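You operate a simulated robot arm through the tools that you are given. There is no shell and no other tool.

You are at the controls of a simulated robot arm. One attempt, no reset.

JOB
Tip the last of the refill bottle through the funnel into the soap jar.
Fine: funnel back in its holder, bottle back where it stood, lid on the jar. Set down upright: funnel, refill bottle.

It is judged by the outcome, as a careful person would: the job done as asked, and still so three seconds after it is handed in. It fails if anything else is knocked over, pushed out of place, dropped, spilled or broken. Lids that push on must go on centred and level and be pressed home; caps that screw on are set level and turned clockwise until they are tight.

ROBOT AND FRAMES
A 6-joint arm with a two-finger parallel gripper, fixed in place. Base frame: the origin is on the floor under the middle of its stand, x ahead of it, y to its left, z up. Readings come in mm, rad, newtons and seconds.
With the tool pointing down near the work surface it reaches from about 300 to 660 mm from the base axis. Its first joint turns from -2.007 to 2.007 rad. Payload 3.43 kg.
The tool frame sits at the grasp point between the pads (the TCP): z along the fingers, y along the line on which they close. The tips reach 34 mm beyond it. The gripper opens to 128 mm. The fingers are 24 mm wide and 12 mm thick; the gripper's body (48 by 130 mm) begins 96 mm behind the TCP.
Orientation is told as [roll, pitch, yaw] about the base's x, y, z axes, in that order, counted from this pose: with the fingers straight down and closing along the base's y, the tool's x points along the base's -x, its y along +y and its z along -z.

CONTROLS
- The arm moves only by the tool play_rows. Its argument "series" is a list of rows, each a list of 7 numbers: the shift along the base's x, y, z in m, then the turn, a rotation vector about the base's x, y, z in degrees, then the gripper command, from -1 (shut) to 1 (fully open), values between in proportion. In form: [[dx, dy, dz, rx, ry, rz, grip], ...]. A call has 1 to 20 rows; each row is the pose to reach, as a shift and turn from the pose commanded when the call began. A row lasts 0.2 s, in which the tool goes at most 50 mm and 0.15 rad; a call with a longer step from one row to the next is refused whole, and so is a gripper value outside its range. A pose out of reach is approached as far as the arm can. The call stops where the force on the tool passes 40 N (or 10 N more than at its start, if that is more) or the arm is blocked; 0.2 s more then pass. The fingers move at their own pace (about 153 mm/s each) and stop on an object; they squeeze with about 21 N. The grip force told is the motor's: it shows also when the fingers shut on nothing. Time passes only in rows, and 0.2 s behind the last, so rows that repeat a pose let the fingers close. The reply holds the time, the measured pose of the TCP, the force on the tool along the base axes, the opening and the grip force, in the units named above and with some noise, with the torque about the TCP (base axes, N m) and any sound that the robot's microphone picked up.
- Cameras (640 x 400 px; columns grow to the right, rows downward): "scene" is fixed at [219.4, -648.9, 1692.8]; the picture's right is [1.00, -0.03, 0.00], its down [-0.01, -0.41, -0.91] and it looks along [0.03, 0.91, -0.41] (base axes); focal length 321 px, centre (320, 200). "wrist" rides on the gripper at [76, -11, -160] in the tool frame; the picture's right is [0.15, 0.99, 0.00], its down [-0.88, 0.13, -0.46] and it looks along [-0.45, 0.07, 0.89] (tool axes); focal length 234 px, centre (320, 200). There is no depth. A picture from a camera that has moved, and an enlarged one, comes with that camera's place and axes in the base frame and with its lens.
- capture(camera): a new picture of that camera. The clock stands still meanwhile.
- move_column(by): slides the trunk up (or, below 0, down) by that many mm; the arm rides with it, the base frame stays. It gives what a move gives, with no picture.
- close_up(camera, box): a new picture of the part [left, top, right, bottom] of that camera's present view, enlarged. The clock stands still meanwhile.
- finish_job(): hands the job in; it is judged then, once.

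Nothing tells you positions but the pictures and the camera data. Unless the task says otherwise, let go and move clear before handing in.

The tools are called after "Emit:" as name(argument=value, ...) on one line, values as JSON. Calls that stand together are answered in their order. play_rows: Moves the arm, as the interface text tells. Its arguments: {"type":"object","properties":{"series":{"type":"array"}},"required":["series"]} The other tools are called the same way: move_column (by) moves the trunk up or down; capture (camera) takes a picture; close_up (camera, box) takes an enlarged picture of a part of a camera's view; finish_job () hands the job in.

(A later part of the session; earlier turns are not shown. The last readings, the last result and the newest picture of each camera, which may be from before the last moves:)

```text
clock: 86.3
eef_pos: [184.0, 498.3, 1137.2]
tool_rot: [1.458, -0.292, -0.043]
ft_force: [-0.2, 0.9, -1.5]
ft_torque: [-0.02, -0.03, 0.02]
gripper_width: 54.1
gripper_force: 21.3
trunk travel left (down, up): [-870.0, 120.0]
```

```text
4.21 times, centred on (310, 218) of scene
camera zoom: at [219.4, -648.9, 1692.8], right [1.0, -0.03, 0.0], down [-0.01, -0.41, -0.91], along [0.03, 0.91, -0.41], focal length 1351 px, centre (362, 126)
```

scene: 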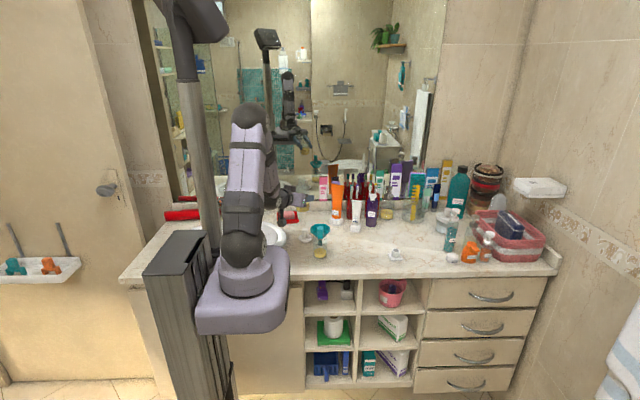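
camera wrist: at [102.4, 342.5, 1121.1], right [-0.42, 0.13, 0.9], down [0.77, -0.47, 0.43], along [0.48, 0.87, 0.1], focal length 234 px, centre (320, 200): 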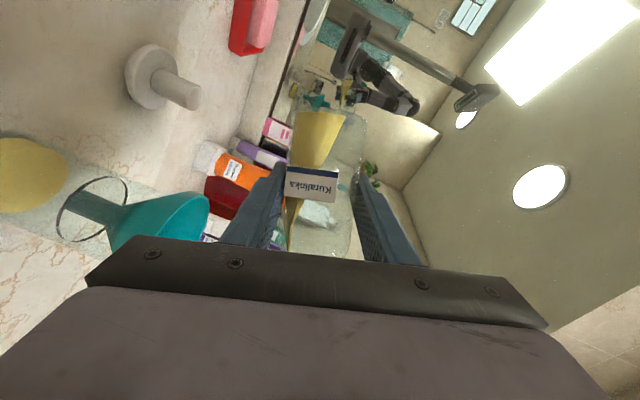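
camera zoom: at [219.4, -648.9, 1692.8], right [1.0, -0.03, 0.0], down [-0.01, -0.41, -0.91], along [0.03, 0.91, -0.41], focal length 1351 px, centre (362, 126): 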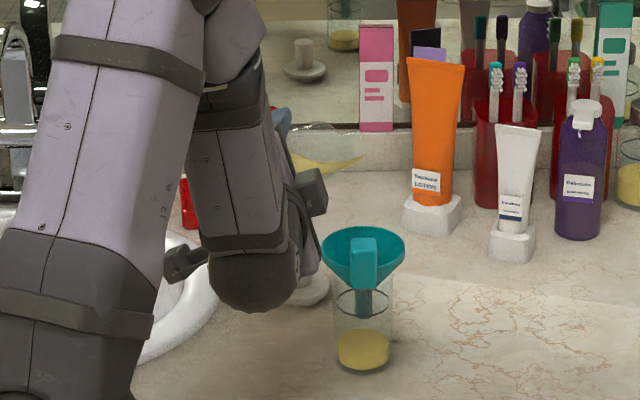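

At 72° the liquid wedge is getting close to the neck. I'll zoom in to see exactly where the mouth and liquid are before going on.

Emit:
close_up(camera="scene", box=[320, 190, 370, 240])

Emit:
close_up(camera="scene", box=[300, 195, 340, 220])

Emit:
close_up(camera="wrist", box=[230, 80, 430, 270])

```text
8.00 times, centred on (345, 215) of scene
camera zoom: at [219.4, -648.9, 1692.8], right [1.0, -0.03, 0.0], down [-0.01, -0.41, -0.91], along [0.03, 0.91, -0.41], focal length 2567 px, centre (120, 80)
```

zoom: 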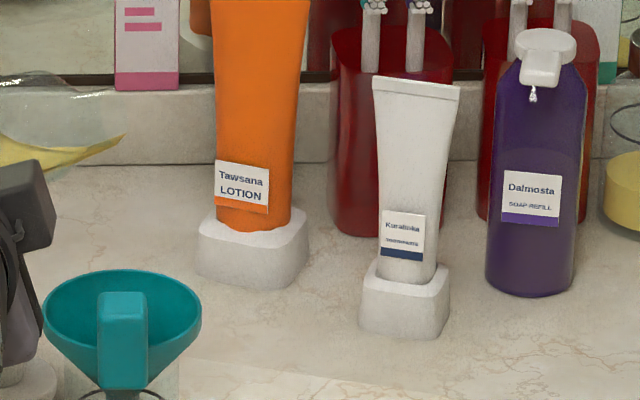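

```text
16.00 times, centred on (320, 208) of scene
camera zoom: at [219.4, -648.9, 1692.8], right [1.0, -0.03, 0.0], down [-0.01, -0.41, -0.91], along [0.03, 0.91, -0.41], focal length 5133 px, centre (320, 80)
```

zoom: 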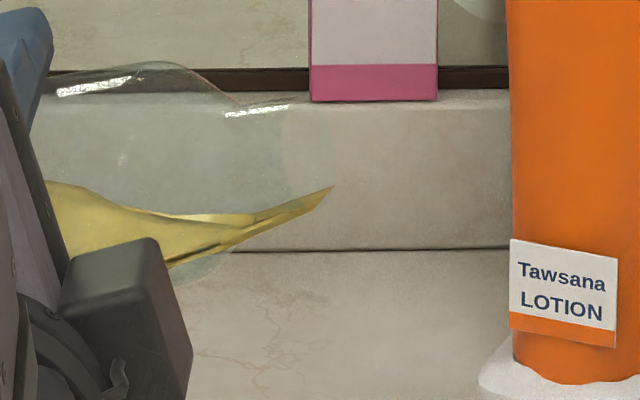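

```text
2.11 times, centred on (330, 175) of wrist
camera zoom: at [102.4, 342.5, 1121.1], right [-0.42, 0.13, 0.9], down [0.77, -0.47, 0.43], along [0.48, 0.87, 0.1], focal length 493 px, centre (299, 253)
```

zoom: 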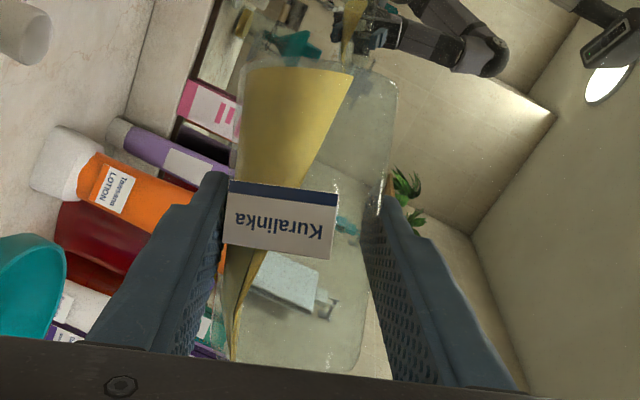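

The liquid edge is right at the lower lip and the mouth is directly above the funnel's centre, about 100 mm up. I'll lower with the trunk to bring the mouth close above the funnel before tilting further.

Emit:
move_column(by=-45)

Emit:
close_up(camera="scene", box=[300, 200, 340, 225])

Emit:
close_up(camera="scene", box=[280, 195, 360, 260])

```text
clock: 87.2
eef_pos: [184.3, 499.1, 1092.4]
tool_rot: [1.46, -0.291, -0.045]
ft_force: [0.4, -0.3, -1.5]
ft_torque: [-0.02, -0.02, -0.01]
gripper_width: 54.2
gripper_force: 21.2
trunk travel left (down, up): [-825.0, 165.0]
```

```text
16.00 times, centred on (320, 212) of scene
camera zoom: at [219.4, -648.9, 1692.8], right [1.0, -0.03, 0.0], down [-0.01, -0.41, -0.91], along [0.03, 0.91, -0.41], focal length 5133 px, centre (320, 0)
```

zoom: 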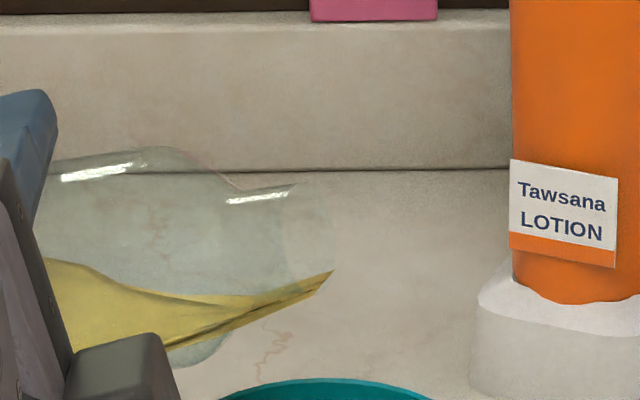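

```text
6.15 times, centred on (320, 228) of scene
camera zoom: at [219.4, -648.9, 1692.8], right [1.0, -0.03, 0.0], down [-0.01, -0.41, -0.91], along [0.03, 0.91, -0.41], focal length 1974 px, centre (320, 31)
```

zoom: 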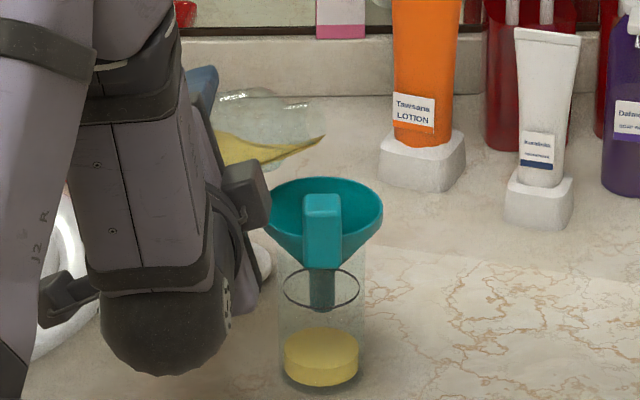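

The mouth is now about 50 mm above the rim and centred. I'll tilt slowly to 80°, moving the wrist so the lip stays over the funnel's centre.

Emit:
play_rows(series=[[-0.002, 0.0003, -0.003, 0.41, 0.91, 0, -1], [-0.0031, 0.0004, -0.0058, 0.82, 1.82, 0, -1], [-0.0033, 0.0005, -0.0045, 1.23, 2.74, 0, -1], [-0.0034, 0.0006, -0.0031, 1.64, 3.65, 0, -1], [-0.0035, 0.0006, -0.0017, 2.05, 4.56, 0, -1], [-0.0036, 0.0006, -0.0003, 2.46, 5.47, 0, -1], [-0.0037, 0.0007, 0.001, 2.87, 6.38, 0, -1], [-0.0037, 0.0007, 0.0024, 3.28, 7.3, 0, -1], [-0.0037, 0.0007, 0.0024, 3.28, 7.3, 0, -1], [-0.0037, 0.0007, 0.0024, 3.28, 7.3, 0, -1]])

Emit:
close_up(camera="scene", box=[280, 195, 360, 260])

Emit:
close_up(camera="scene", box=[300, 200, 340, 225])

```text
clock: 89.4
eef_pos: [181.3, 499.9, 1093.9]
tool_rot: [1.51, -0.163, -0.057]
ft_force: [-0.2, -0.2, -0.7]
ft_torque: [-0.01, 0.0, -0.02]
gripper_width: 54.0
gripper_force: 21.0
trunk travel left (down, up): [-825.0, 165.0]
```

```text
6.15 times, centred on (320, 228) of scene
camera zoom: at [219.4, -648.9, 1692.8], right [1.0, -0.03, 0.0], down [-0.01, -0.41, -0.91], along [0.03, 0.91, -0.41], focal length 1974 px, centre (320, 31)
```

zoom: 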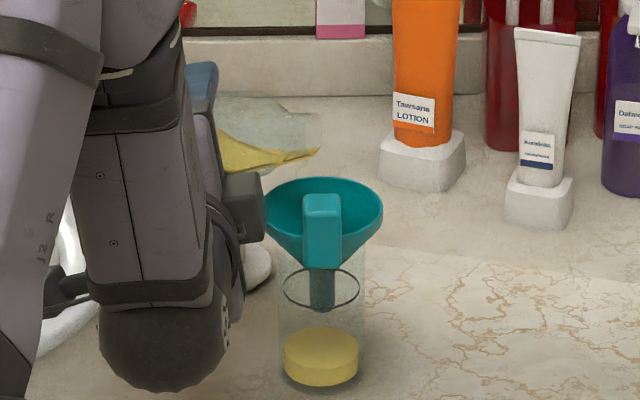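

```text
16.00 times, centred on (320, 212) of scene
camera zoom: at [219.4, -648.9, 1692.8], right [1.0, -0.03, 0.0], down [-0.01, -0.41, -0.91], along [0.03, 0.91, -0.41], focal length 5133 px, centre (320, 0)
```

zoom: 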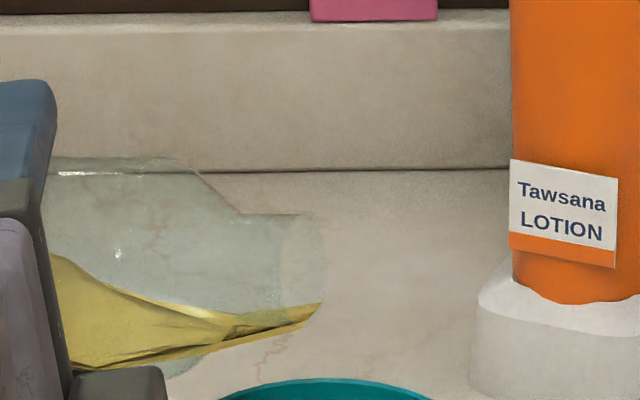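

Still no flow at 80°. I'll continue slowly to 90° with the lip held over the funnel.

Emit:
play_rows(series=[[0, 0, 0.0014, 0.41, 0.91, 0, -1], [0, 0, 0.0028, 0.82, 1.82, 0, -1], [0, 0, 0.0042, 1.23, 2.74, 0, -1], [0, 0, 0.0055, 1.64, 3.65, 0, -1], [0.0001, 0, 0.0069, 2.05, 4.56, 0, -1], [0.0002, -0.0001, 0.0083, 2.46, 5.47, 0, -1], [0.0003, -0.0001, 0.0096, 2.87, 6.38, 0, -1], [0.0004, -0.0002, 0.011, 3.28, 7.3, 0, -1], [0.0006, -0.0002, 0.0124, 3.69, 8.21, 0, -1], [0.0008, -0.0003, 0.0137, 4.1, 9.12, 0, -1], [0.0008, -0.0003, 0.0137, 4.1, 9.12, 0, -1], [0.0008, -0.0003, 0.0137, 4.1, 9.12, 0, -1]])

Emit:
close_up(camera="scene", box=[280, 195, 360, 260])

Emit:
close_up(camera="scene", box=[300, 200, 340, 225])

```text
clock: 92.0
eef_pos: [181.7, 499.0, 1108.1]
tool_rot: [1.572, 0.003, -0.059]
ft_force: [1.1, -0.3, -0.4]
ft_torque: [-0.04, -0.03, -0.01]
gripper_width: 53.9
gripper_force: 20.9
trunk travel left (down, up): [-825.0, 165.0]
```

```text
6.15 times, centred on (320, 228) of scene
camera zoom: at [219.4, -648.9, 1692.8], right [1.0, -0.03, 0.0], down [-0.01, -0.41, -0.91], along [0.03, 0.91, -0.41], focal length 1974 px, centre (320, 31)
```

zoom: 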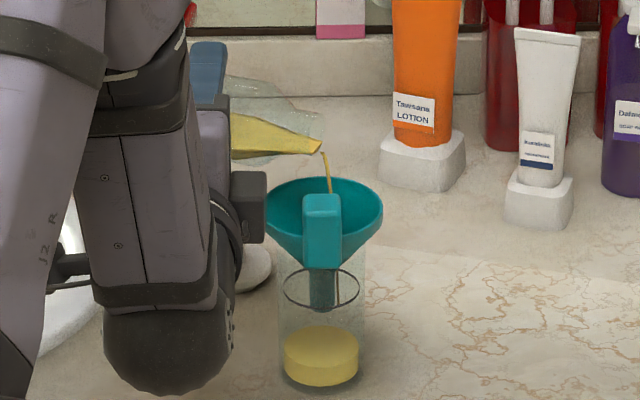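

```text
16.00 times, centred on (320, 212) of scene
camera zoom: at [219.4, -648.9, 1692.8], right [1.0, -0.03, 0.0], down [-0.01, -0.41, -0.91], along [0.03, 0.91, -0.41], focal length 5133 px, centre (320, 0)
```

zoom: 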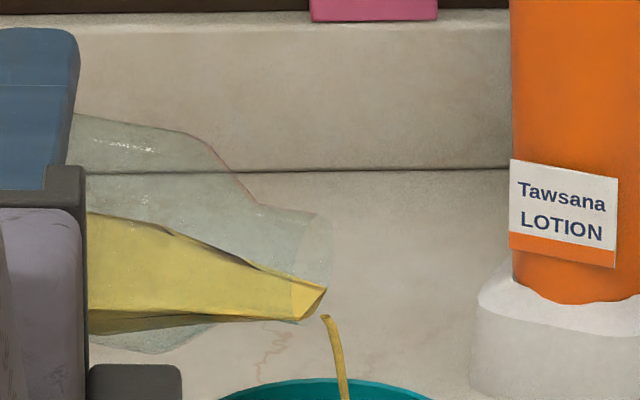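

The soap is streaming neatly into the funnel and down into the jar. I'll hold this tilt for two seconds and watch.

Emit:
play_rows(series=[[0, 0, 0, 0, 0, 0, -1], [0, 0, 0, 0, 0, 0, -1], [0, 0, 0, 0, 0, 0, -1], [0, 0, 0, 0, 0, 0, -1], [0, 0, 0, 0, 0, 0, -1], [0, 0, 0, 0, 0, 0, -1], [0, 0, 0, 0, 0, 0, -1], [0, 0, 0, 0, 0, 0, -1], [0, 0, 0, 0, 0, 0, -1]])

Emit:
close_up(camera="scene", box=[280, 195, 360, 260])

Emit:
capture(camera="wrist")

```text
clock: 94.0
eef_pos: [182.2, 500.3, 1107.6]
tool_rot: [1.572, 0.001, -0.062]
ft_force: [-0.4, 1.8, -1.0]
ft_torque: [-0.01, -0.03, 0.0]
gripper_width: 54.0
gripper_force: 20.7
trunk travel left (down, up): [-825.0, 165.0]
```

```text
6.15 times, centred on (320, 228) of scene
camera zoom: at [219.4, -648.9, 1692.8], right [1.0, -0.03, 0.0], down [-0.01, -0.41, -0.91], along [0.03, 0.91, -0.41], focal length 1974 px, centre (320, 31)
```

zoom: 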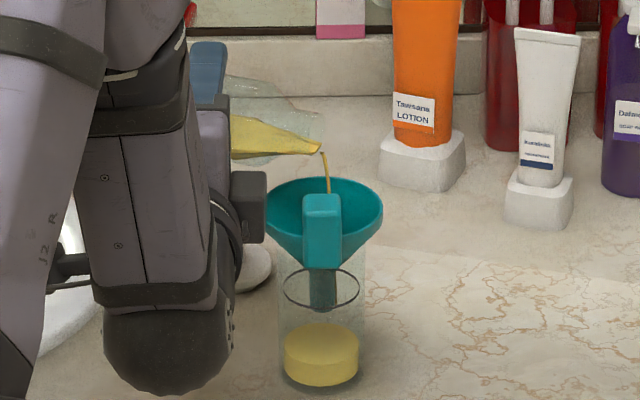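

```text
taken
camera wrist: at [95.7, 344.8, 1095.5], right [-0.15, 0.01, 0.99], down [0.85, -0.51, 0.13], along [0.5, 0.86, 0.07], focal length 234 px, centre (320, 200)
```

wrist: 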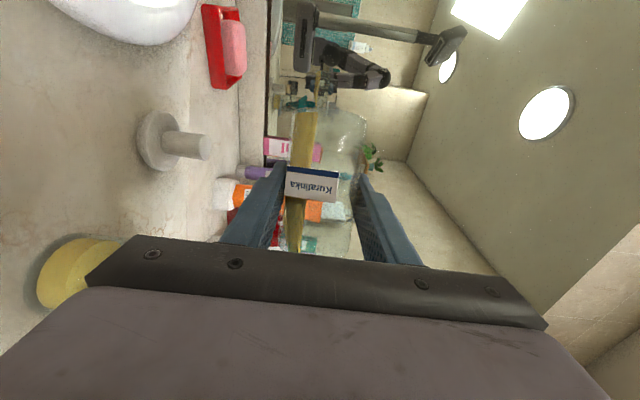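

The flow is thin and on target. I'll increase the tilt slowly to 100°.

Emit:
play_rows(series=[[0.0002, -0.0001, 0.0014, 0.41, 0.91, 0, -1], [0.0004, -0.0002, 0.0027, 0.82, 1.82, 0, -1], [0.0006, -0.0003, 0.0041, 1.23, 2.74, 0, -1], [0.0008, -0.0004, 0.0054, 1.64, 3.65, 0, -1], [0.0011, -0.0006, 0.0068, 2.05, 4.56, 0, -1], [0.0014, -0.0007, 0.0081, 2.46, 5.47, 0, -1], [0.0018, -0.0009, 0.0095, 2.87, 6.38, 0, -1], [0.0021, -0.001, 0.0108, 3.28, 7.3, 0, -1], [0.0021, -0.001, 0.0108, 3.28, 7.3, 0, -1], [0.0021, -0.001, 0.0108, 3.28, 7.3, 0, -1], [0.0025, -0.0012, 0.0121, 3.69, 8.21, 0, -1], [0.0029, -0.0013, 0.0134, 4.1, 9.12, 0, -1], [0.0029, -0.0013, 0.0134, 4.1, 9.12, 0, -1], [0.0029, -0.0013, 0.0134, 4.1, 9.12, 0, -1], [0.0029, -0.0013, 0.0134, 4.1, 9.12, 0, -1]])

Emit:
close_up(camera="scene", box=[280, 195, 360, 260])

Emit:
close_up(camera="scene", box=[300, 205, 340, 230])

```text
clock: 97.2
eef_pos: [184.8, 499.6, 1122.2]
tool_rot: [1.637, 0.165, -0.056]
ft_force: [-0.1, -0.2, -0.3]
ft_torque: [-0.02, -0.01, -0.04]
gripper_width: 53.7
gripper_force: 20.6
trunk travel left (down, up): [-825.0, 165.0]
```

```text
6.15 times, centred on (320, 228) of scene
camera zoom: at [219.4, -648.9, 1692.8], right [1.0, -0.03, 0.0], down [-0.01, -0.41, -0.91], along [0.03, 0.91, -0.41], focal length 1974 px, centre (320, 31)
```

zoom: 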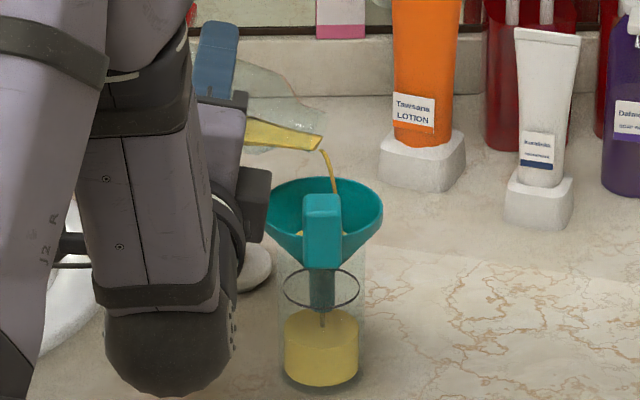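

```text
16.00 times, centred on (320, 218) of scene
camera zoom: at [219.4, -648.9, 1692.8], right [1.0, -0.03, 0.0], down [-0.01, -0.41, -0.91], along [0.03, 0.91, -0.41], focal length 5133 px, centre (320, -80)
```

zoom: 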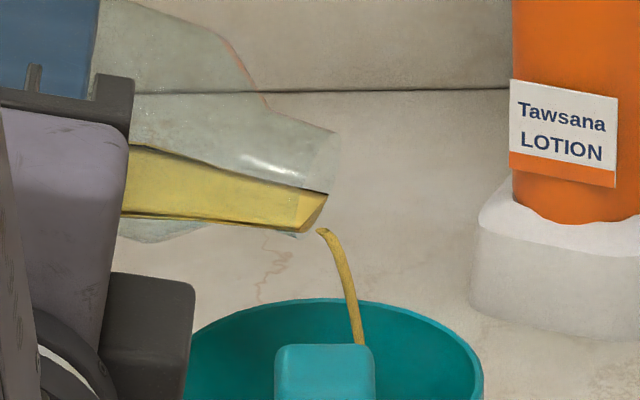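

Flow is steady; a little pool is forming in the funnel, so I'll pause at this tilt to let it drain.

Emit:
play_rows(series=[[-0.003, 0.001, 0, 0, 0, 0, -1], [-0.003, 0.001, 0, 0, 0, 0, -1], [-0.003, 0.001, 0, 0, 0, 0, -1], [-0.003, 0.001, 0, 0, 0, 0, -1], [-0.003, 0.001, 0, 0, 0, 0, -1], [-0.003, 0.001, 0, 0, 0, 0, -1], [-0.003, 0.001, 0, 0, 0, 0, -1], [-0.003, 0.001, 0, 0, 0, 0, -1], [-0.003, 0.001, 0, 0, 0, 0, -1], [-0.003, 0.001, 0, 0, 0, 0, -1]])

Emit:
close_up(camera="scene", box=[290, 210, 350, 260])

```text
clock: 99.4
eef_pos: [180.9, 499.1, 1121.9]
tool_rot: [1.636, 0.163, -0.057]
ft_force: [-0.2, -0.6, 0.1]
ft_torque: [0.01, -0.01, 0.01]
gripper_width: 53.8
gripper_force: 20.8
trunk travel left (down, up): [-825.0, 165.0]
```

```text
8.00 times, centred on (320, 235) of scene
camera zoom: at [219.4, -648.9, 1692.8], right [1.0, -0.03, 0.0], down [-0.01, -0.41, -0.91], along [0.03, 0.91, -0.41], focal length 2567 px, centre (320, -80)
```

zoom: 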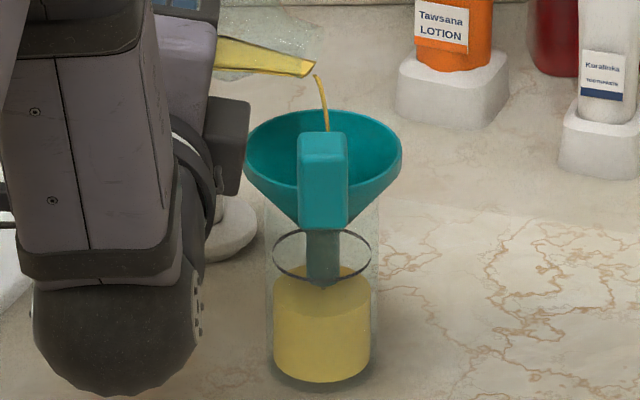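

The jar level is rising well with no overflow. I'll continue tilting slowly to 112°.

Emit:
play_rows(series=[[0.0004, -0.0002, 0.0013, 0.41, 0.91, 0, -1], [0.0008, -0.0004, 0.0026, 0.82, 1.82, 0, -1], [0.0013, -0.0006, 0.0038, 1.23, 2.74, 0, -1], [0.0017, -0.0008, 0.0051, 1.64, 3.65, 0, -1], [0.0022, -0.001, 0.0064, 2.05, 4.56, 0, -1], [0.0027, -0.0012, 0.0076, 2.46, 5.47, 0, -1], [0.0032, -0.0015, 0.0089, 2.87, 6.38, 0, -1], [0.0038, -0.0017, 0.0101, 3.28, 7.3, 0, -1], [0.0043, -0.002, 0.0114, 3.69, 8.21, 0, -1], [0.0049, -0.0022, 0.0126, 4.1, 9.12, 0, -1], [0.0055, -0.0025, 0.0138, 4.51, 10.03, 0, -1], [0.0062, -0.0028, 0.015, 4.92, 10.94, 0, -1], [0.0062, -0.0028, 0.015, 4.92, 10.94, 0, -1], [0.0062, -0.0028, 0.015, 4.92, 10.94, 0, -1], [0.0062, -0.0028, 0.015, 4.92, 10.94, 0, -1]])

Emit:
close_up(camera="scene", box=[290, 205, 350, 260])

```text
clock: 102.6
eef_pos: [186.1, 495.3, 1136.5]
tool_rot: [1.714, 0.36, -0.037]
ft_force: [0.4, 0.3, -0.9]
ft_torque: [0.0, 0.02, -0.04]
gripper_width: 53.1
gripper_force: 21.0
trunk travel left (down, up): [-825.0, 165.0]
```

```text
7.27 times, centred on (320, 232) of scene
camera zoom: at [219.4, -648.9, 1692.8], right [1.0, -0.03, 0.0], down [-0.01, -0.41, -0.91], along [0.03, 0.91, -0.41], focal length 2333 px, centre (320, -36)
```

zoom: 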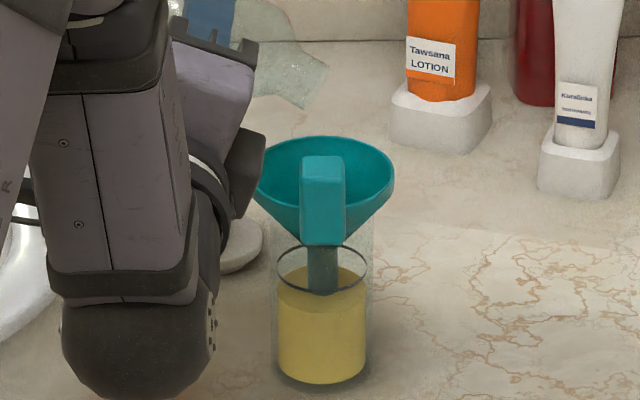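

The bottle looks empty already and the jar level is just under the ring. I'll zoom in, then tilt further so the last of it drains.

Emit:
close_up(camera="scene", box=[300, 200, 340, 225])

Emit:
close_up(camera="wrist", box=[230, 80, 430, 270])

```text
16.00 times, centred on (320, 212) of scene
camera zoom: at [219.4, -648.9, 1692.8], right [1.0, -0.03, 0.0], down [-0.01, -0.41, -0.91], along [0.03, 0.91, -0.41], focal length 5133 px, centre (320, 0)
```

zoom: 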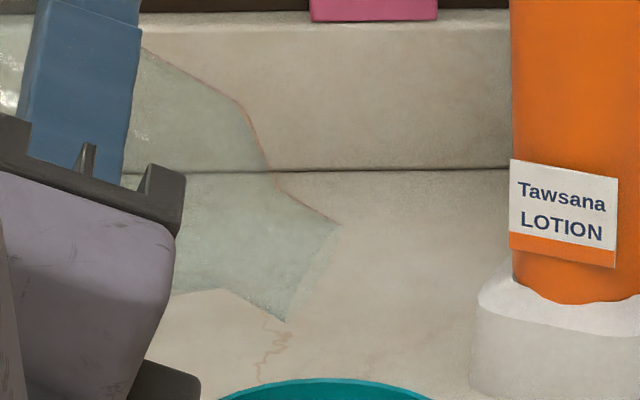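

```text
2.11 times, centred on (330, 175) of wrist
camera zoom: at [98.0, 341.7, 1130.7], right [0.2, -0.15, 0.97], down [0.83, -0.5, -0.25], along [0.52, 0.85, 0.02], focal length 493 px, centre (299, 253)
```

zoom: 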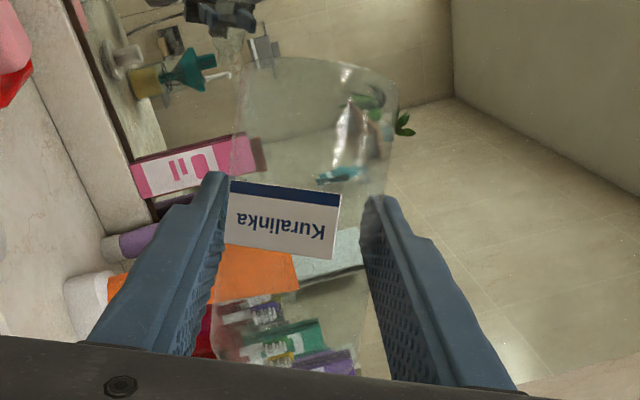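

It looks empty. I'll tip it further to 128° for a moment to get the last drops out.

Emit:
play_rows(series=[[0.0013, -0.0006, 0.0023, 0.82, 1.82, 0, -1], [0.0028, -0.0012, 0.0046, 1.64, 3.65, 0, -1], [0.0042, -0.0019, 0.0069, 2.46, 5.47, 0, -1], [0.0057, -0.0025, 0.0091, 3.28, 7.3, 0, -1], [0.0073, -0.0033, 0.0112, 4.1, 9.12, 0, -1], [0.009, -0.004, 0.0133, 4.92, 10.94, 0, -1], [0.0107, -0.0048, 0.0153, 5.74, 12.77, 0, -1], [0.0124, -0.0056, 0.0172, 6.56, 14.6, 0, -1], [0.0124, -0.0056, 0.0172, 6.56, 14.6, 0, -1], [0.0124, -0.0056, 0.0172, 6.56, 14.6, 0, -1], [0.0124, -0.0056, 0.0172, 6.56, 14.6, 0, -1], [0.0124, -0.0056, 0.0172, 6.56, 14.6, 0, -1]])

Emit:
close_up(camera="scene", box=[290, 195, 350, 260])

Emit:
close_up(camera="scene", box=[300, 200, 340, 225])

```text
clock: 105.2
eef_pos: [200.3, 490.4, 1153.5]
tool_rot: [1.843, 0.614, 0.023]
ft_force: [-1.3, 0.3, -0.1]
ft_torque: [0.02, 0.02, 0.0]
gripper_width: 53.2
gripper_force: 21.4
trunk travel left (down, up): [-825.0, 165.0]
```

```text
6.15 times, centred on (320, 228) of scene
camera zoom: at [219.4, -648.9, 1692.8], right [1.0, -0.03, 0.0], down [-0.01, -0.41, -0.91], along [0.03, 0.91, -0.41], focal length 1974 px, centre (320, 31)
```

zoom: 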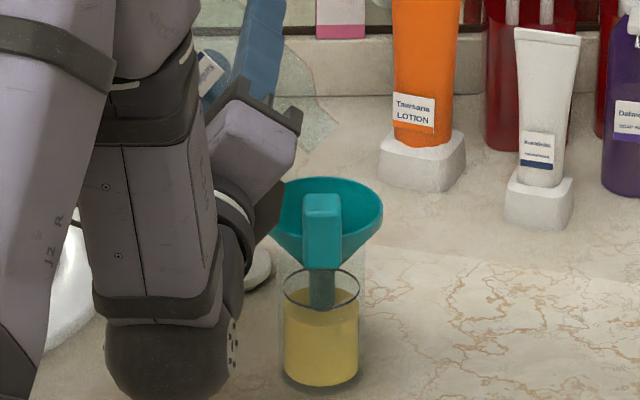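

```text
16.00 times, centred on (320, 212) of scene
camera zoom: at [219.4, -648.9, 1692.8], right [1.0, -0.03, 0.0], down [-0.01, -0.41, -0.91], along [0.03, 0.91, -0.41], focal length 5133 px, centre (320, 0)
```

zoom: 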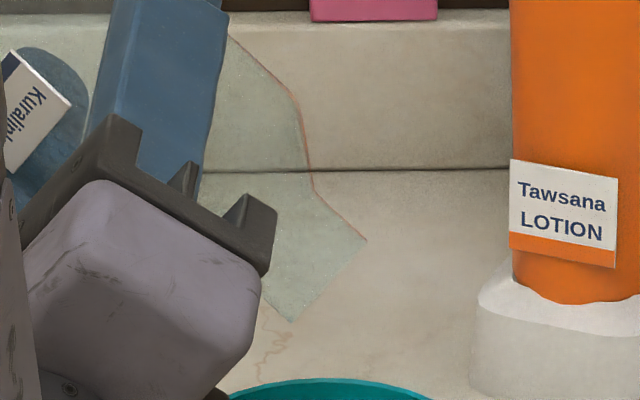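

The bottle is empty and the jar level stands below the ring. I'll turn the bottle back up to 72°, mouth staying over the funnel.

Emit:
play_rows(series=[[-0.0067, 0.003, -0.0041, -3.28, -7.3, 0, -1], [-0.0124, 0.0056, -0.0092, -6.56, -14.6, 0, -1], [-0.0169, 0.0076, -0.0151, -9.84, -21.9, 0, -1], [-0.0201, 0.009, -0.0215, -13.12, -29.2, 0, -1], [-0.0219, 0.0098, -0.0283, -16.4, -36.5, 0, -1], [-0.0223, 0.01, -0.0343, -19.68, -43.8, 0, -1], [-0.0222, 0.0096, -0.0403, -22.96, -51.1, 0, -1], [-0.0222, 0.0096, -0.0403, -22.96, -51.1, 0, -1]])

Emit:
close_up(camera="scene", box=[280, 190, 360, 260])

```text
clock: 107.0
eef_pos: [177.6, 499.8, 1112.6]
tool_rot: [1.459, -0.293, -0.045]
ft_force: [-0.3, 0.4, -0.5]
ft_torque: [-0.01, 0.01, 0.02]
gripper_width: 53.4
gripper_force: 20.9
trunk travel left (down, up): [-825.0, 165.0]
```

```text
5.71 times, centred on (320, 225) of scene
camera zoom: at [219.4, -648.9, 1692.8], right [1.0, -0.03, 0.0], down [-0.01, -0.41, -0.91], along [0.03, 0.91, -0.41], focal length 1833 px, centre (320, 57)
```

zoom: 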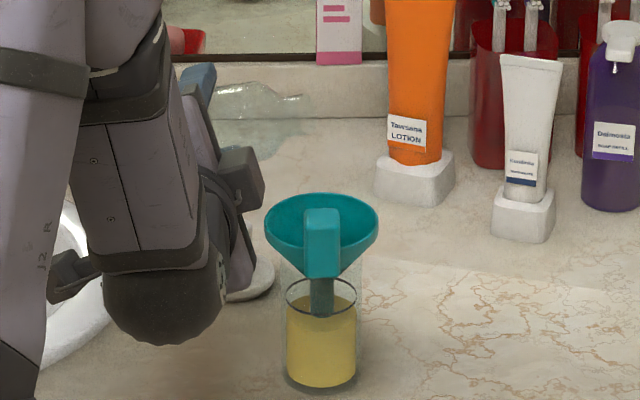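

No drips. I'll now reverse the earlier sequence: trunk up and unroll in stages to upright.

Emit:
move_column(by=45)

Emit:
play_rows(series=[[0, 0, -0.005, -3.28, -7.3, 0, -1], [0.001, 0, -0.015, -6.56, -14.6, 0, -1], [0.003, 0, -0.022, -9.84, -21.9, 0, -1], [0.005, 0, -0.022, -9.84, -21.9, 0, -1], [0.005, 0, -0.022, -9.84, -21.9, 0, -1]])

Emit:
move_column(by=40)

Emit:
play_rows(series=[[0, 0, -0.005, -3.28, -7.3, 0, -1], [0, 0, -0.015, -6.56, -14.6, 0, -1], [0, 0, -0.02, -9.84, -21.9, 0, -1], [0, 0, -0.02, -9.84, -21.9, 0, -1], [0, 0, -0.02, -9.84, -21.9, 0, -1]])

Emit:
move_column(by=50)

Emit:
play_rows(series=[[0, 0, -0.005, -3.28, -7.3, 0, -1], [0, 0, -0.01, -6.56, -14.6, 0, -1], [0, 0, -0.015, -9.84, -21.9, 0, -1], [0, 0, -0.015, -9.84, -21.9, 0, -1], [0, 0, -0.015, -9.84, -21.9, 0, -1]])

Emit:
capture(camera="scene")

Emit:
capture(camera="wrist")

```text
clock: 107.9
eef_pos: [179.8, 501.0, 1158.9]
tool_rot: [1.459, -0.293, -0.046]
ft_force: [-1.3, -0.1, -0.4]
ft_torque: [-0.02, -0.03, -0.01]
gripper_width: 53.3
gripper_force: 21.2
trunk travel left (down, up): [-870.0, 120.0]
```

```text
clock: 109.1
eef_pos: [182.7, 499.0, 1135.3]
tool_rot: [1.264, -0.677, 0.048]
ft_force: [0.0, -0.2, -1.0]
ft_torque: [0.01, -0.02, 0.0]
gripper_width: 53.1
gripper_force: 21.1
trunk travel left (down, up): [-870.0, 120.0]
```

```text
clock: 109.9
eef_pos: [184.8, 500.4, 1177.4]
tool_rot: [1.266, -0.676, 0.047]
ft_force: [-0.6, 0.4, 0.3]
ft_torque: [0.03, 0.03, 0.0]
gripper_width: 53.4
gripper_force: 21.4
trunk travel left (down, up): [-910.0, 80.0]
```

```text
clock: 111.1
eef_pos: [181.6, 500.5, 1156.6]
tool_rot: [0.902, -1.025, 0.325]
ft_force: [0.4, 0.4, -0.9]
ft_torque: [-0.02, 0.0, 0.0]
gripper_width: 53.3
gripper_force: 20.9
trunk travel left (down, up): [-910.0, 80.0]
```

```text
clock: 112.0
eef_pos: [182.3, 499.9, 1205.8]
tool_rot: [0.902, -1.023, 0.323]
ft_force: [0.0, 0.3, 0.4]
ft_torque: [-0.03, 0.0, -0.03]
gripper_width: 53.4
gripper_force: 20.6
trunk travel left (down, up): [-960.0, 30.0]
```

```text
clock: 113.2
eef_pos: [181.4, 501.0, 1190.0]
tool_rot: [-0.002, -1.21, 1.151]
ft_force: [0.4, -0.5, -0.1]
ft_torque: [-0.01, -0.01, -0.02]
gripper_width: 53.3
gripper_force: 20.9
trunk travel left (down, up): [-960.0, 30.0]
```

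```text
taken
```

scene: 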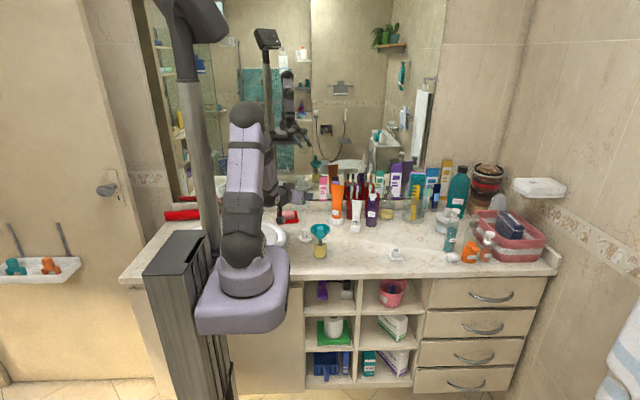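

```text
taken
camera wrist: at [119.7, 334.5, 1175.8], right [-0.92, 0.36, -0.14], down [-0.17, -0.05, 0.98], along [0.34, 0.93, 0.11], focal length 234 px, centre (320, 200)
```

wrist: 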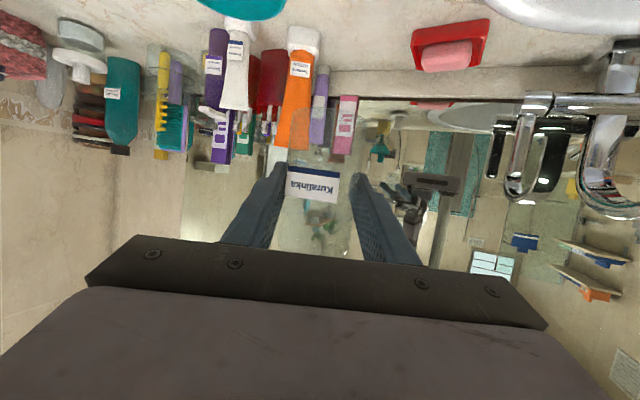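

The bottle is upright again, high on the left. I'll check how it sits in the grip compared with before.

Emit:
close_up(camera="wrist", box=[240, 90, 400, 260])

```text
2.35 times, centred on (320, 175) of wrist
camera zoom: at [119.7, 334.5, 1175.8], right [-0.92, 0.36, -0.14], down [-0.17, -0.05, 0.98], along [0.34, 0.93, 0.11], focal length 551 px, centre (320, 259)
```

zoom: 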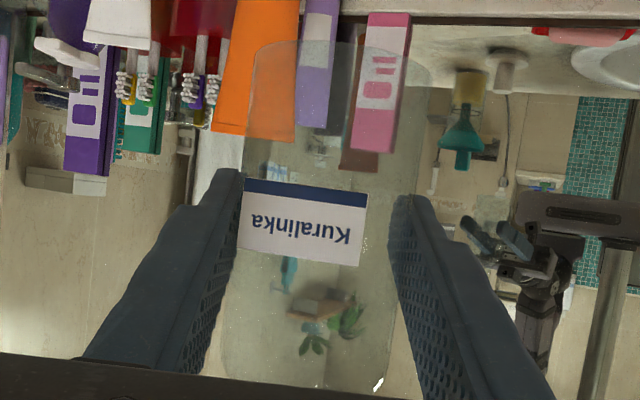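

No slip; the bottle only twisted a few degrees about its own axis. Now carry it back over to its original place, trimming the tiny orientation difference.

Emit:
play_rows(series=[[0.01, -0.003, 0.0, 0, 0, 0, -1], [0.03, -0.007, 0.0, 0, 0, 0, -1], [0.055, -0.013, 0.0, 0, 0, 0, -1], [0.08, -0.019, 0.0, 0, 0, 0, -1], [0.105, -0.025, 0.0, 0, 0, 0, -1], [0.13, -0.031, 0.0, 0, 0, 0, -1], [0.155, -0.037, 0.0, 0, 0, 0, -1], [0.18, -0.043, 0.0, 0, 0, 0, -1], [0.202, -0.048, 0.0, 0, 0, 0, -1], [0.216, -0.051, 0.0, 0.3, 0.03, -0.2, -1], [0.2223, -0.0523, 0.0, 0.58, 0.05, -0.4, -1], [0.2223, -0.0523, 0.0, 0.58, 0.05, -0.4, -1], [0.2223, -0.0523, 0.0, 0.58, 0.05, -0.4, -1]])

Emit:
move_column(by=-155)

Emit:
close_up(camera="scene", box=[310, 200, 410, 275])

Emit:
capture(camera="wrist")

```text
clock: 116.0
eef_pos: [404.8, 446.5, 1190.4]
tool_rot: [0.016, -1.218, 1.128]
ft_force: [-0.1, 0.5, 0.4]
ft_torque: [0.06, 0.0, -0.02]
gripper_width: 53.3
gripper_force: 21.4
trunk travel left (down, up): [-960.0, 30.0]
```

```text
clock: 117.8
eef_pos: [405.2, 445.7, 1035.0]
tool_rot: [0.018, -1.218, 1.129]
ft_force: [0.8, -0.7, -0.1]
ft_torque: [0.0, -0.01, -0.03]
gripper_width: 53.1
gripper_force: 20.9
trunk travel left (down, up): [-805.0, 185.0]
```

```text
5.33 times, centred on (360, 238) of scene
camera zoom: at [219.4, -648.9, 1692.8], right [1.0, -0.03, 0.0], down [-0.01, -0.41, -0.91], along [0.03, 0.91, -0.41], focal length 1711 px, centre (107, 0)
```

zoom: 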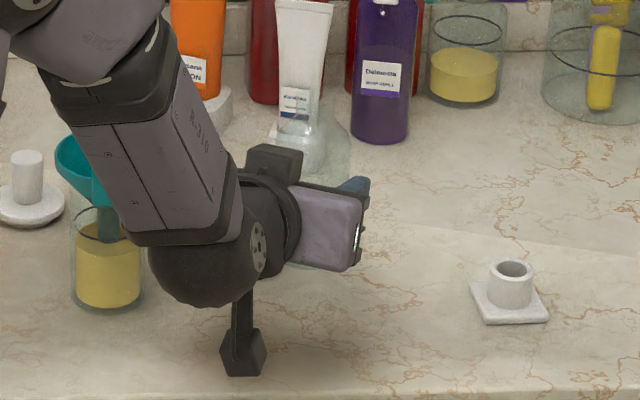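

```text
taken
camera wrist: at [342.0, 281.7, 1018.7], right [-0.92, 0.36, -0.13], down [-0.16, -0.06, 0.98], along [0.35, 0.93, 0.12], focal length 234 px, centre (320, 200)
```

wrist: 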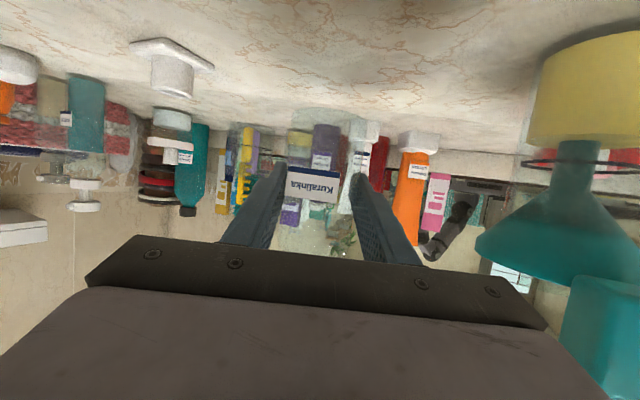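

Orientation matches the grasp and the position is within 2 mm. I'll lower the bottle toward the counter with that small correction.

Emit:
play_rows(series=[[0, 0.001, -0.01, 0, 0, 0, -1], [-0.0005, 0.0018, -0.02, 0, 0, 0, -1], [-0.0005, 0.0018, -0.03, 0, 0, 0, -1], [-0.0005, 0.0018, -0.038, 0, 0, 0, -1], [-0.0005, 0.0018, -0.043, 0, 0, 0, -1], [-0.0005, 0.0018, -0.045, 0, 0, 0, -1], [-0.0005, 0.0018, -0.045, 0, 0, 0, -1]])

Emit:
close_up(camera="wrist", box=[240, 80, 400, 250])

```text
clock: 119.4
eef_pos: [403.8, 448.7, 991.0]
tool_rot: [0.018, -1.217, 1.129]
ft_force: [0.5, -0.3, -0.1]
ft_torque: [0.02, -0.02, -0.01]
gripper_width: 53.3
gripper_force: 21.3
trunk travel left (down, up): [-805.0, 185.0]
```

```text
2.35 times, centred on (320, 165) of wrist
camera zoom: at [340.7, 284.0, 974.4], right [-0.92, 0.36, -0.13], down [-0.16, -0.06, 0.98], along [0.35, 0.93, 0.12], focal length 551 px, centre (320, 282)
```

zoom: 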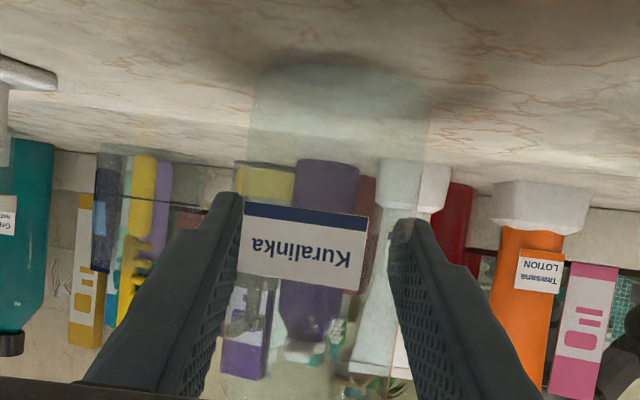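

About 4 mm to go. I'll lower in 1 mm steps and feel for contact.

Emit:
play_rows(series=[[0, 0, -0.001, 0, 0, 0, -1], [0, 0, -0.002, 0, 0, 0, -1], [0, 0, -0.003, 0, 0, 0, -1], [0, 0, -0.0035, 0, 0, 0, -1], [0, 0, -0.0035, 0, 0, 0, -1]])

```text
clock: 120.6
eef_pos: [405.5, 449.4, 986.3]
tool_rot: [0.015, -1.221, 1.127]
ft_force: [-0.6, 0.6, 2.2]
ft_torque: [-0.02, 0.0, -0.02]
gripper_width: 53.4
gripper_force: 20.9
trunk travel left (down, up): [-805.0, 185.0]
```

Emit:
play_rows(series=[[0, 0, -0.0005, 0, 0, 0, -1], [0, 0, -0.001, 0, 0, 0, -1], [0, 0, -0.001, 0, 0, 0, -1]])

Emit:
close_up(camera="wrist", box=[240, 80, 400, 250])

```text
clock: 121.4
eef_pos: [404.0, 449.8, 986.6]
tool_rot: [0.016, -1.222, 1.131]
ft_force: [0.8, -0.6, 7.2]
ft_torque: [-0.17, -0.06, -0.02]
gripper_width: 53.2
gripper_force: 20.8
trunk travel left (down, up): [-805.0, 185.0]
```

```text
2.35 times, centred on (320, 165) of wrist
camera zoom: at [341.6, 283.5, 970.0], right [-0.92, 0.36, -0.13], down [-0.17, -0.06, 0.98], along [0.35, 0.93, 0.12], focal length 551 px, centre (320, 282)
```

zoom: 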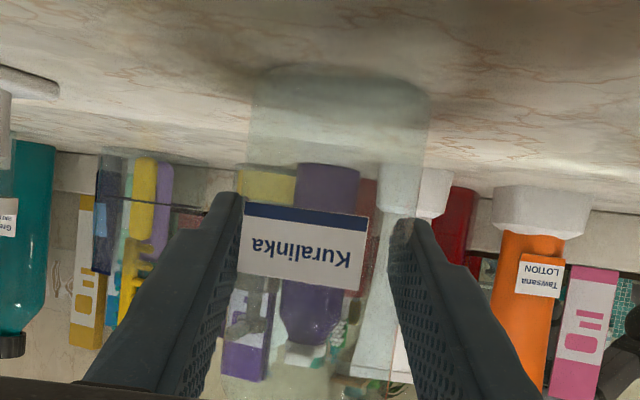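

The bottle is standing on the counter at the same pose it was grasped. I'll ease off slightly and open the fingers gradually.

Emit:
play_rows(series=[[0, 0, 0.0005, 0, 0, 0, -0.16], [0, 0, 0.0005, 0, 0, 0, -0.12], [0, 0, 0.0005, 0, 0, 0, -0.05], [0, 0, 0.0005, 0, 0, 0, 0.1], [0, 0, 0.0005, 0, 0, 0, 0.25], [0, 0, 0.0005, 0, 0, 0, 0.4], [0, 0, 0.0005, 0, 0, 0, 0.4]])

Emit:
close_up(camera="wrist", box=[240, 80, 400, 250])

Emit:
close_up(camera="scene", box=[310, 200, 410, 275])

```text
clock: 123.0
eef_pos: [404.3, 449.8, 986.6]
tool_rot: [0.018, -1.218, 1.128]
ft_force: [0.5, -0.2, -0.3]
ft_torque: [-0.01, -0.03, -0.02]
gripper_width: 89.3
gripper_force: 0.0
trunk travel left (down, up): [-805.0, 185.0]
```

```text
2.35 times, centred on (320, 165) of wrist
camera zoom: at [341.3, 284.1, 969.7], right [-0.92, 0.36, -0.13], down [-0.16, -0.06, 0.98], along [0.35, 0.93, 0.12], focal length 551 px, centre (320, 282)
```

zoom: 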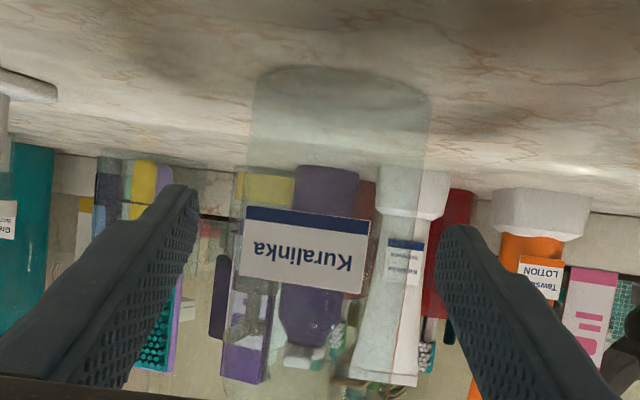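

```text
5.33 times, centred on (360, 238) of scene
camera zoom: at [219.4, -648.9, 1692.8], right [1.0, -0.03, 0.0], down [-0.01, -0.41, -0.91], along [0.03, 0.91, -0.41], focal length 1711 px, centre (107, 0)
```

zoom: 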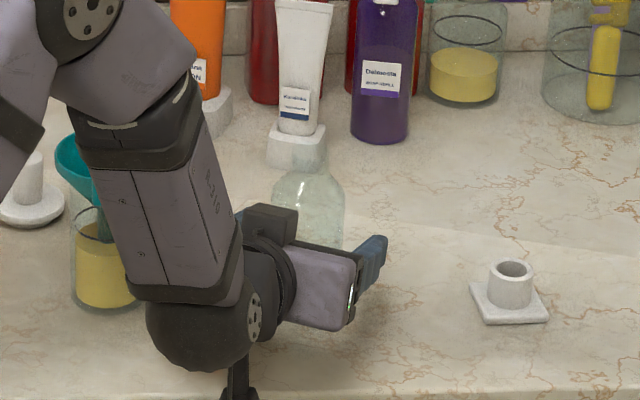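

The bottle stands upright in its place. I'll back straight out along the tool direction and then rise.

Emit:
play_rows(series=[[-0.006, -0.013, 0, 0, 0, 0, 0.4], [-0.013, -0.029, 0, 0, 0, 0, 0.4], [-0.02, -0.044, 0, 0, 0, 0, 0.4], [-0.027, -0.059, 0, 0, 0, 0, 0.4], [-0.034, -0.075, 0, 0, 0, 0, 0.4], [-0.038, -0.085, 0.01, 0, 0, 0, 0.4], [-0.038, -0.085, 0.04, 0, 0, 0, 0.4], [-0.038, -0.085, 0.07, 0, 0, 0, 0.4], [-0.038, -0.085, 0.1, 0, 0, 0, 0.4], [-0.038, -0.085, 0.13, 0, 0, 0, 0.4], [-0.038, -0.085, 0.13, 0, 0, 0, 0.4]])

Emit:
capture(camera="scene")

Emit:
capture(camera="wrist")

Emit:
close_up(camera="scene", box=[300, 205, 420, 275])

```text
clock: 125.4
eef_pos: [366.8, 363.9, 1117.8]
tool_rot: [0.019, -1.217, 1.125]
ft_force: [-0.1, 0.5, 0.1]
ft_torque: [-0.02, -0.01, -0.01]
gripper_width: 89.3
gripper_force: 0.1
trunk travel left (down, up): [-805.0, 185.0]
```

```text
taken
```

scene: 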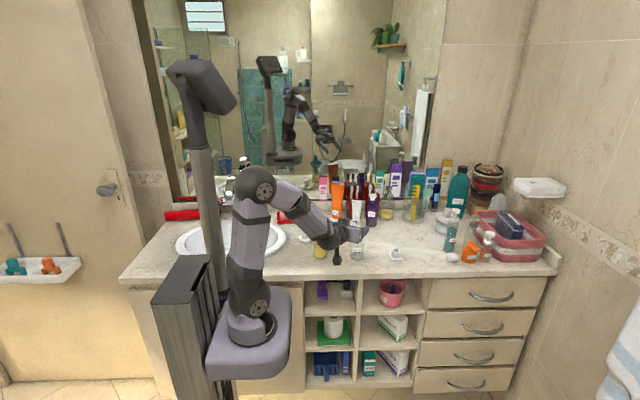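

```text
taken
camera wrist: at [303.9, 199.8, 1101.2], right [-0.92, 0.36, -0.13], down [-0.16, -0.06, 0.98], along [0.35, 0.93, 0.12], focal length 234 px, centre (320, 200)
```

wrist: 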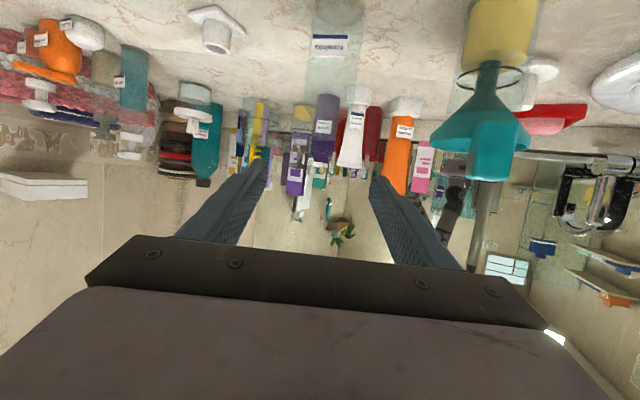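

```text
5.33 times, centred on (360, 240) of scene
camera zoom: at [219.4, -648.9, 1692.8], right [1.0, -0.03, 0.0], down [-0.01, -0.41, -0.91], along [0.03, 0.91, -0.41], focal length 1711 px, centre (107, -13)
```

zoom: 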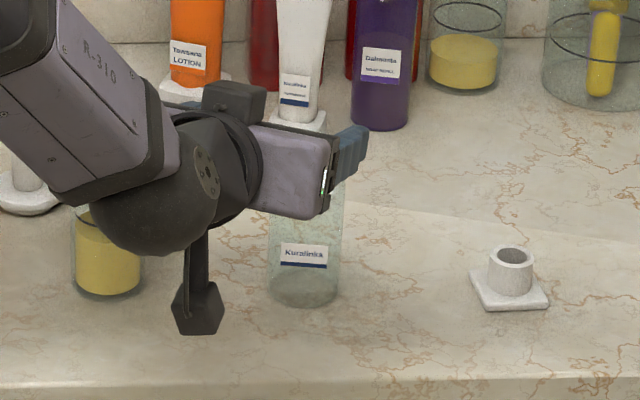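

The bottle stands upright and empty. Next I'll raise the trunk and bring the gripper over the funnel handle, tool pointing +y as when I set it down.

Emit:
move_column(by=60)

Emit:
play_rows(series=[[-0.01, 0.0, 0.005, 0.0, 0.0, 3, 0.2], [-0.025, 0.004, 0.01, 0.0, -0.1, 7, 0.0], [-0.045, 0.01, 0.015, 0.1, -0.1, 12, -0.1], [-0.065, 0.018, 0.015, 0.2, -0.2, 17, -0.1], [-0.085, 0.026, 0.015, 0.2, -0.3, 21.5, -0.1], [-0.102, 0.032, 0.015, 0.3, -0.4, 24.5, -0.1], [-0.112, 0.036, 0.015, 0.3, -0.4, 24.5, -0.1], [-0.112, 0.036, 0.015, 0.3, -0.4, 24.5, -0.1]])

Emit:
capture(camera="wrist")

Emit:
capture(camera="scene")

```text
clock: 126.4
eef_pos: [368.1, 364.7, 1176.4]
tool_rot: [0.017, -1.219, 1.128]
ft_force: [-0.1, -0.4, -0.1]
ft_torque: [0.01, 0.01, -0.01]
gripper_width: 89.9
gripper_force: 0.0
trunk travel left (down, up): [-865.0, 125.0]
```

```text
clock: 128.2
eef_pos: [252.6, 402.0, 1192.0]
tool_rot: [0.003, -1.226, 1.57]
ft_force: [-0.4, 0.1, 1.4]
ft_torque: [-0.02, 0.0, -0.03]
gripper_width: 57.7
gripper_force: 0.0
trunk travel left (down, up): [-865.0, 125.0]
```

```text
taken
camera wrist: at [263.4, 225.3, 1175.1], right [-0.99, -0.05, -0.14], down [-0.13, -0.13, 0.98], along [-0.07, 0.99, 0.12], focal length 234 px, centre (320, 200)
```

wrist: 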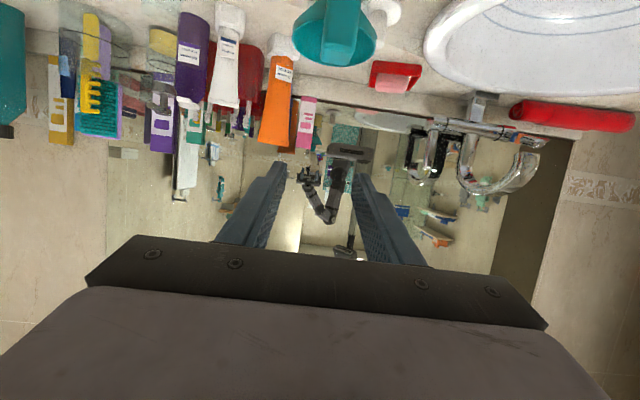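

```text
taken
```

scene: 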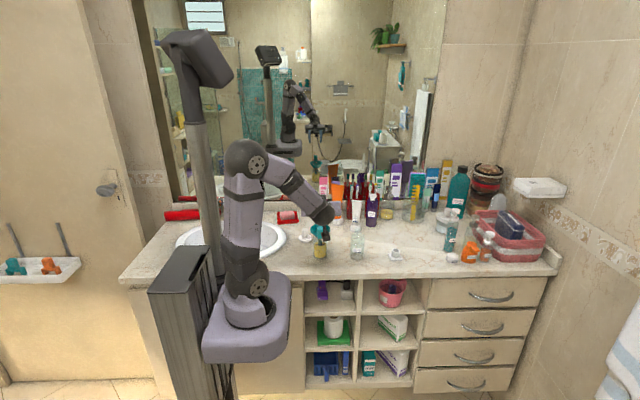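

The gripper is above the handle with fingers spread to 58 mm. I'll descend to the same pose I released from and check.

Emit:
play_rows(series=[[0.001, 0.002, -0.02, 0, 0, 0, -0.1], [0.002, 0.004, -0.04, 0, 0, 0, -0.1], [0.0023, 0.0047, -0.06, 0, 0, 0, -0.1], [0.0023, 0.0047, -0.075, 0, 0, 0, -0.1], [0.0023, 0.0047, -0.09, 0, 0, 0, -0.1], [0.0023, 0.0047, -0.102, 0, 0, 0, -0.1], [0.0023, 0.0047, -0.1104, 0, 0, 0, -0.1], [0.0023, 0.0047, -0.1104, 0, 0, 0, -0.1]])

Emit:
close_up(camera="wrist", box=[220, 50, 420, 225])

```text
clock: 130.0
eef_pos: [257.3, 406.1, 1082.4]
tool_rot: [0.002, -1.223, 1.57]
ft_force: [0.0, 0.2, 0.2]
ft_torque: [0.02, 0.01, 0.02]
gripper_width: 57.2
gripper_force: 0.0
trunk travel left (down, up): [-865.0, 125.0]
```

```text
2.29 times, centred on (320, 138) of wrist
camera zoom: at [267.6, 229.4, 1064.0], right [-0.99, -0.05, -0.14], down [-0.13, -0.13, 0.98], along [-0.07, 0.99, 0.12], focal length 535 px, centre (320, 343)
```

zoom: 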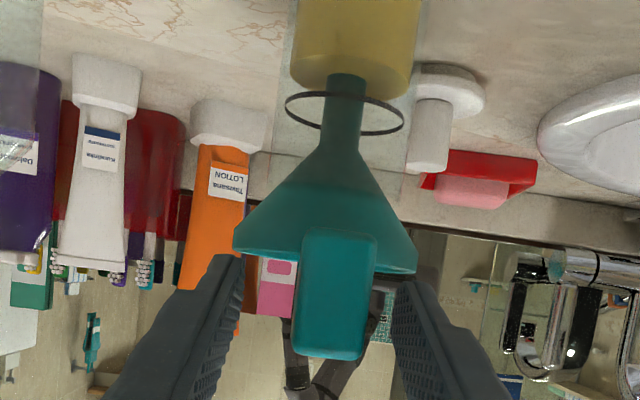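

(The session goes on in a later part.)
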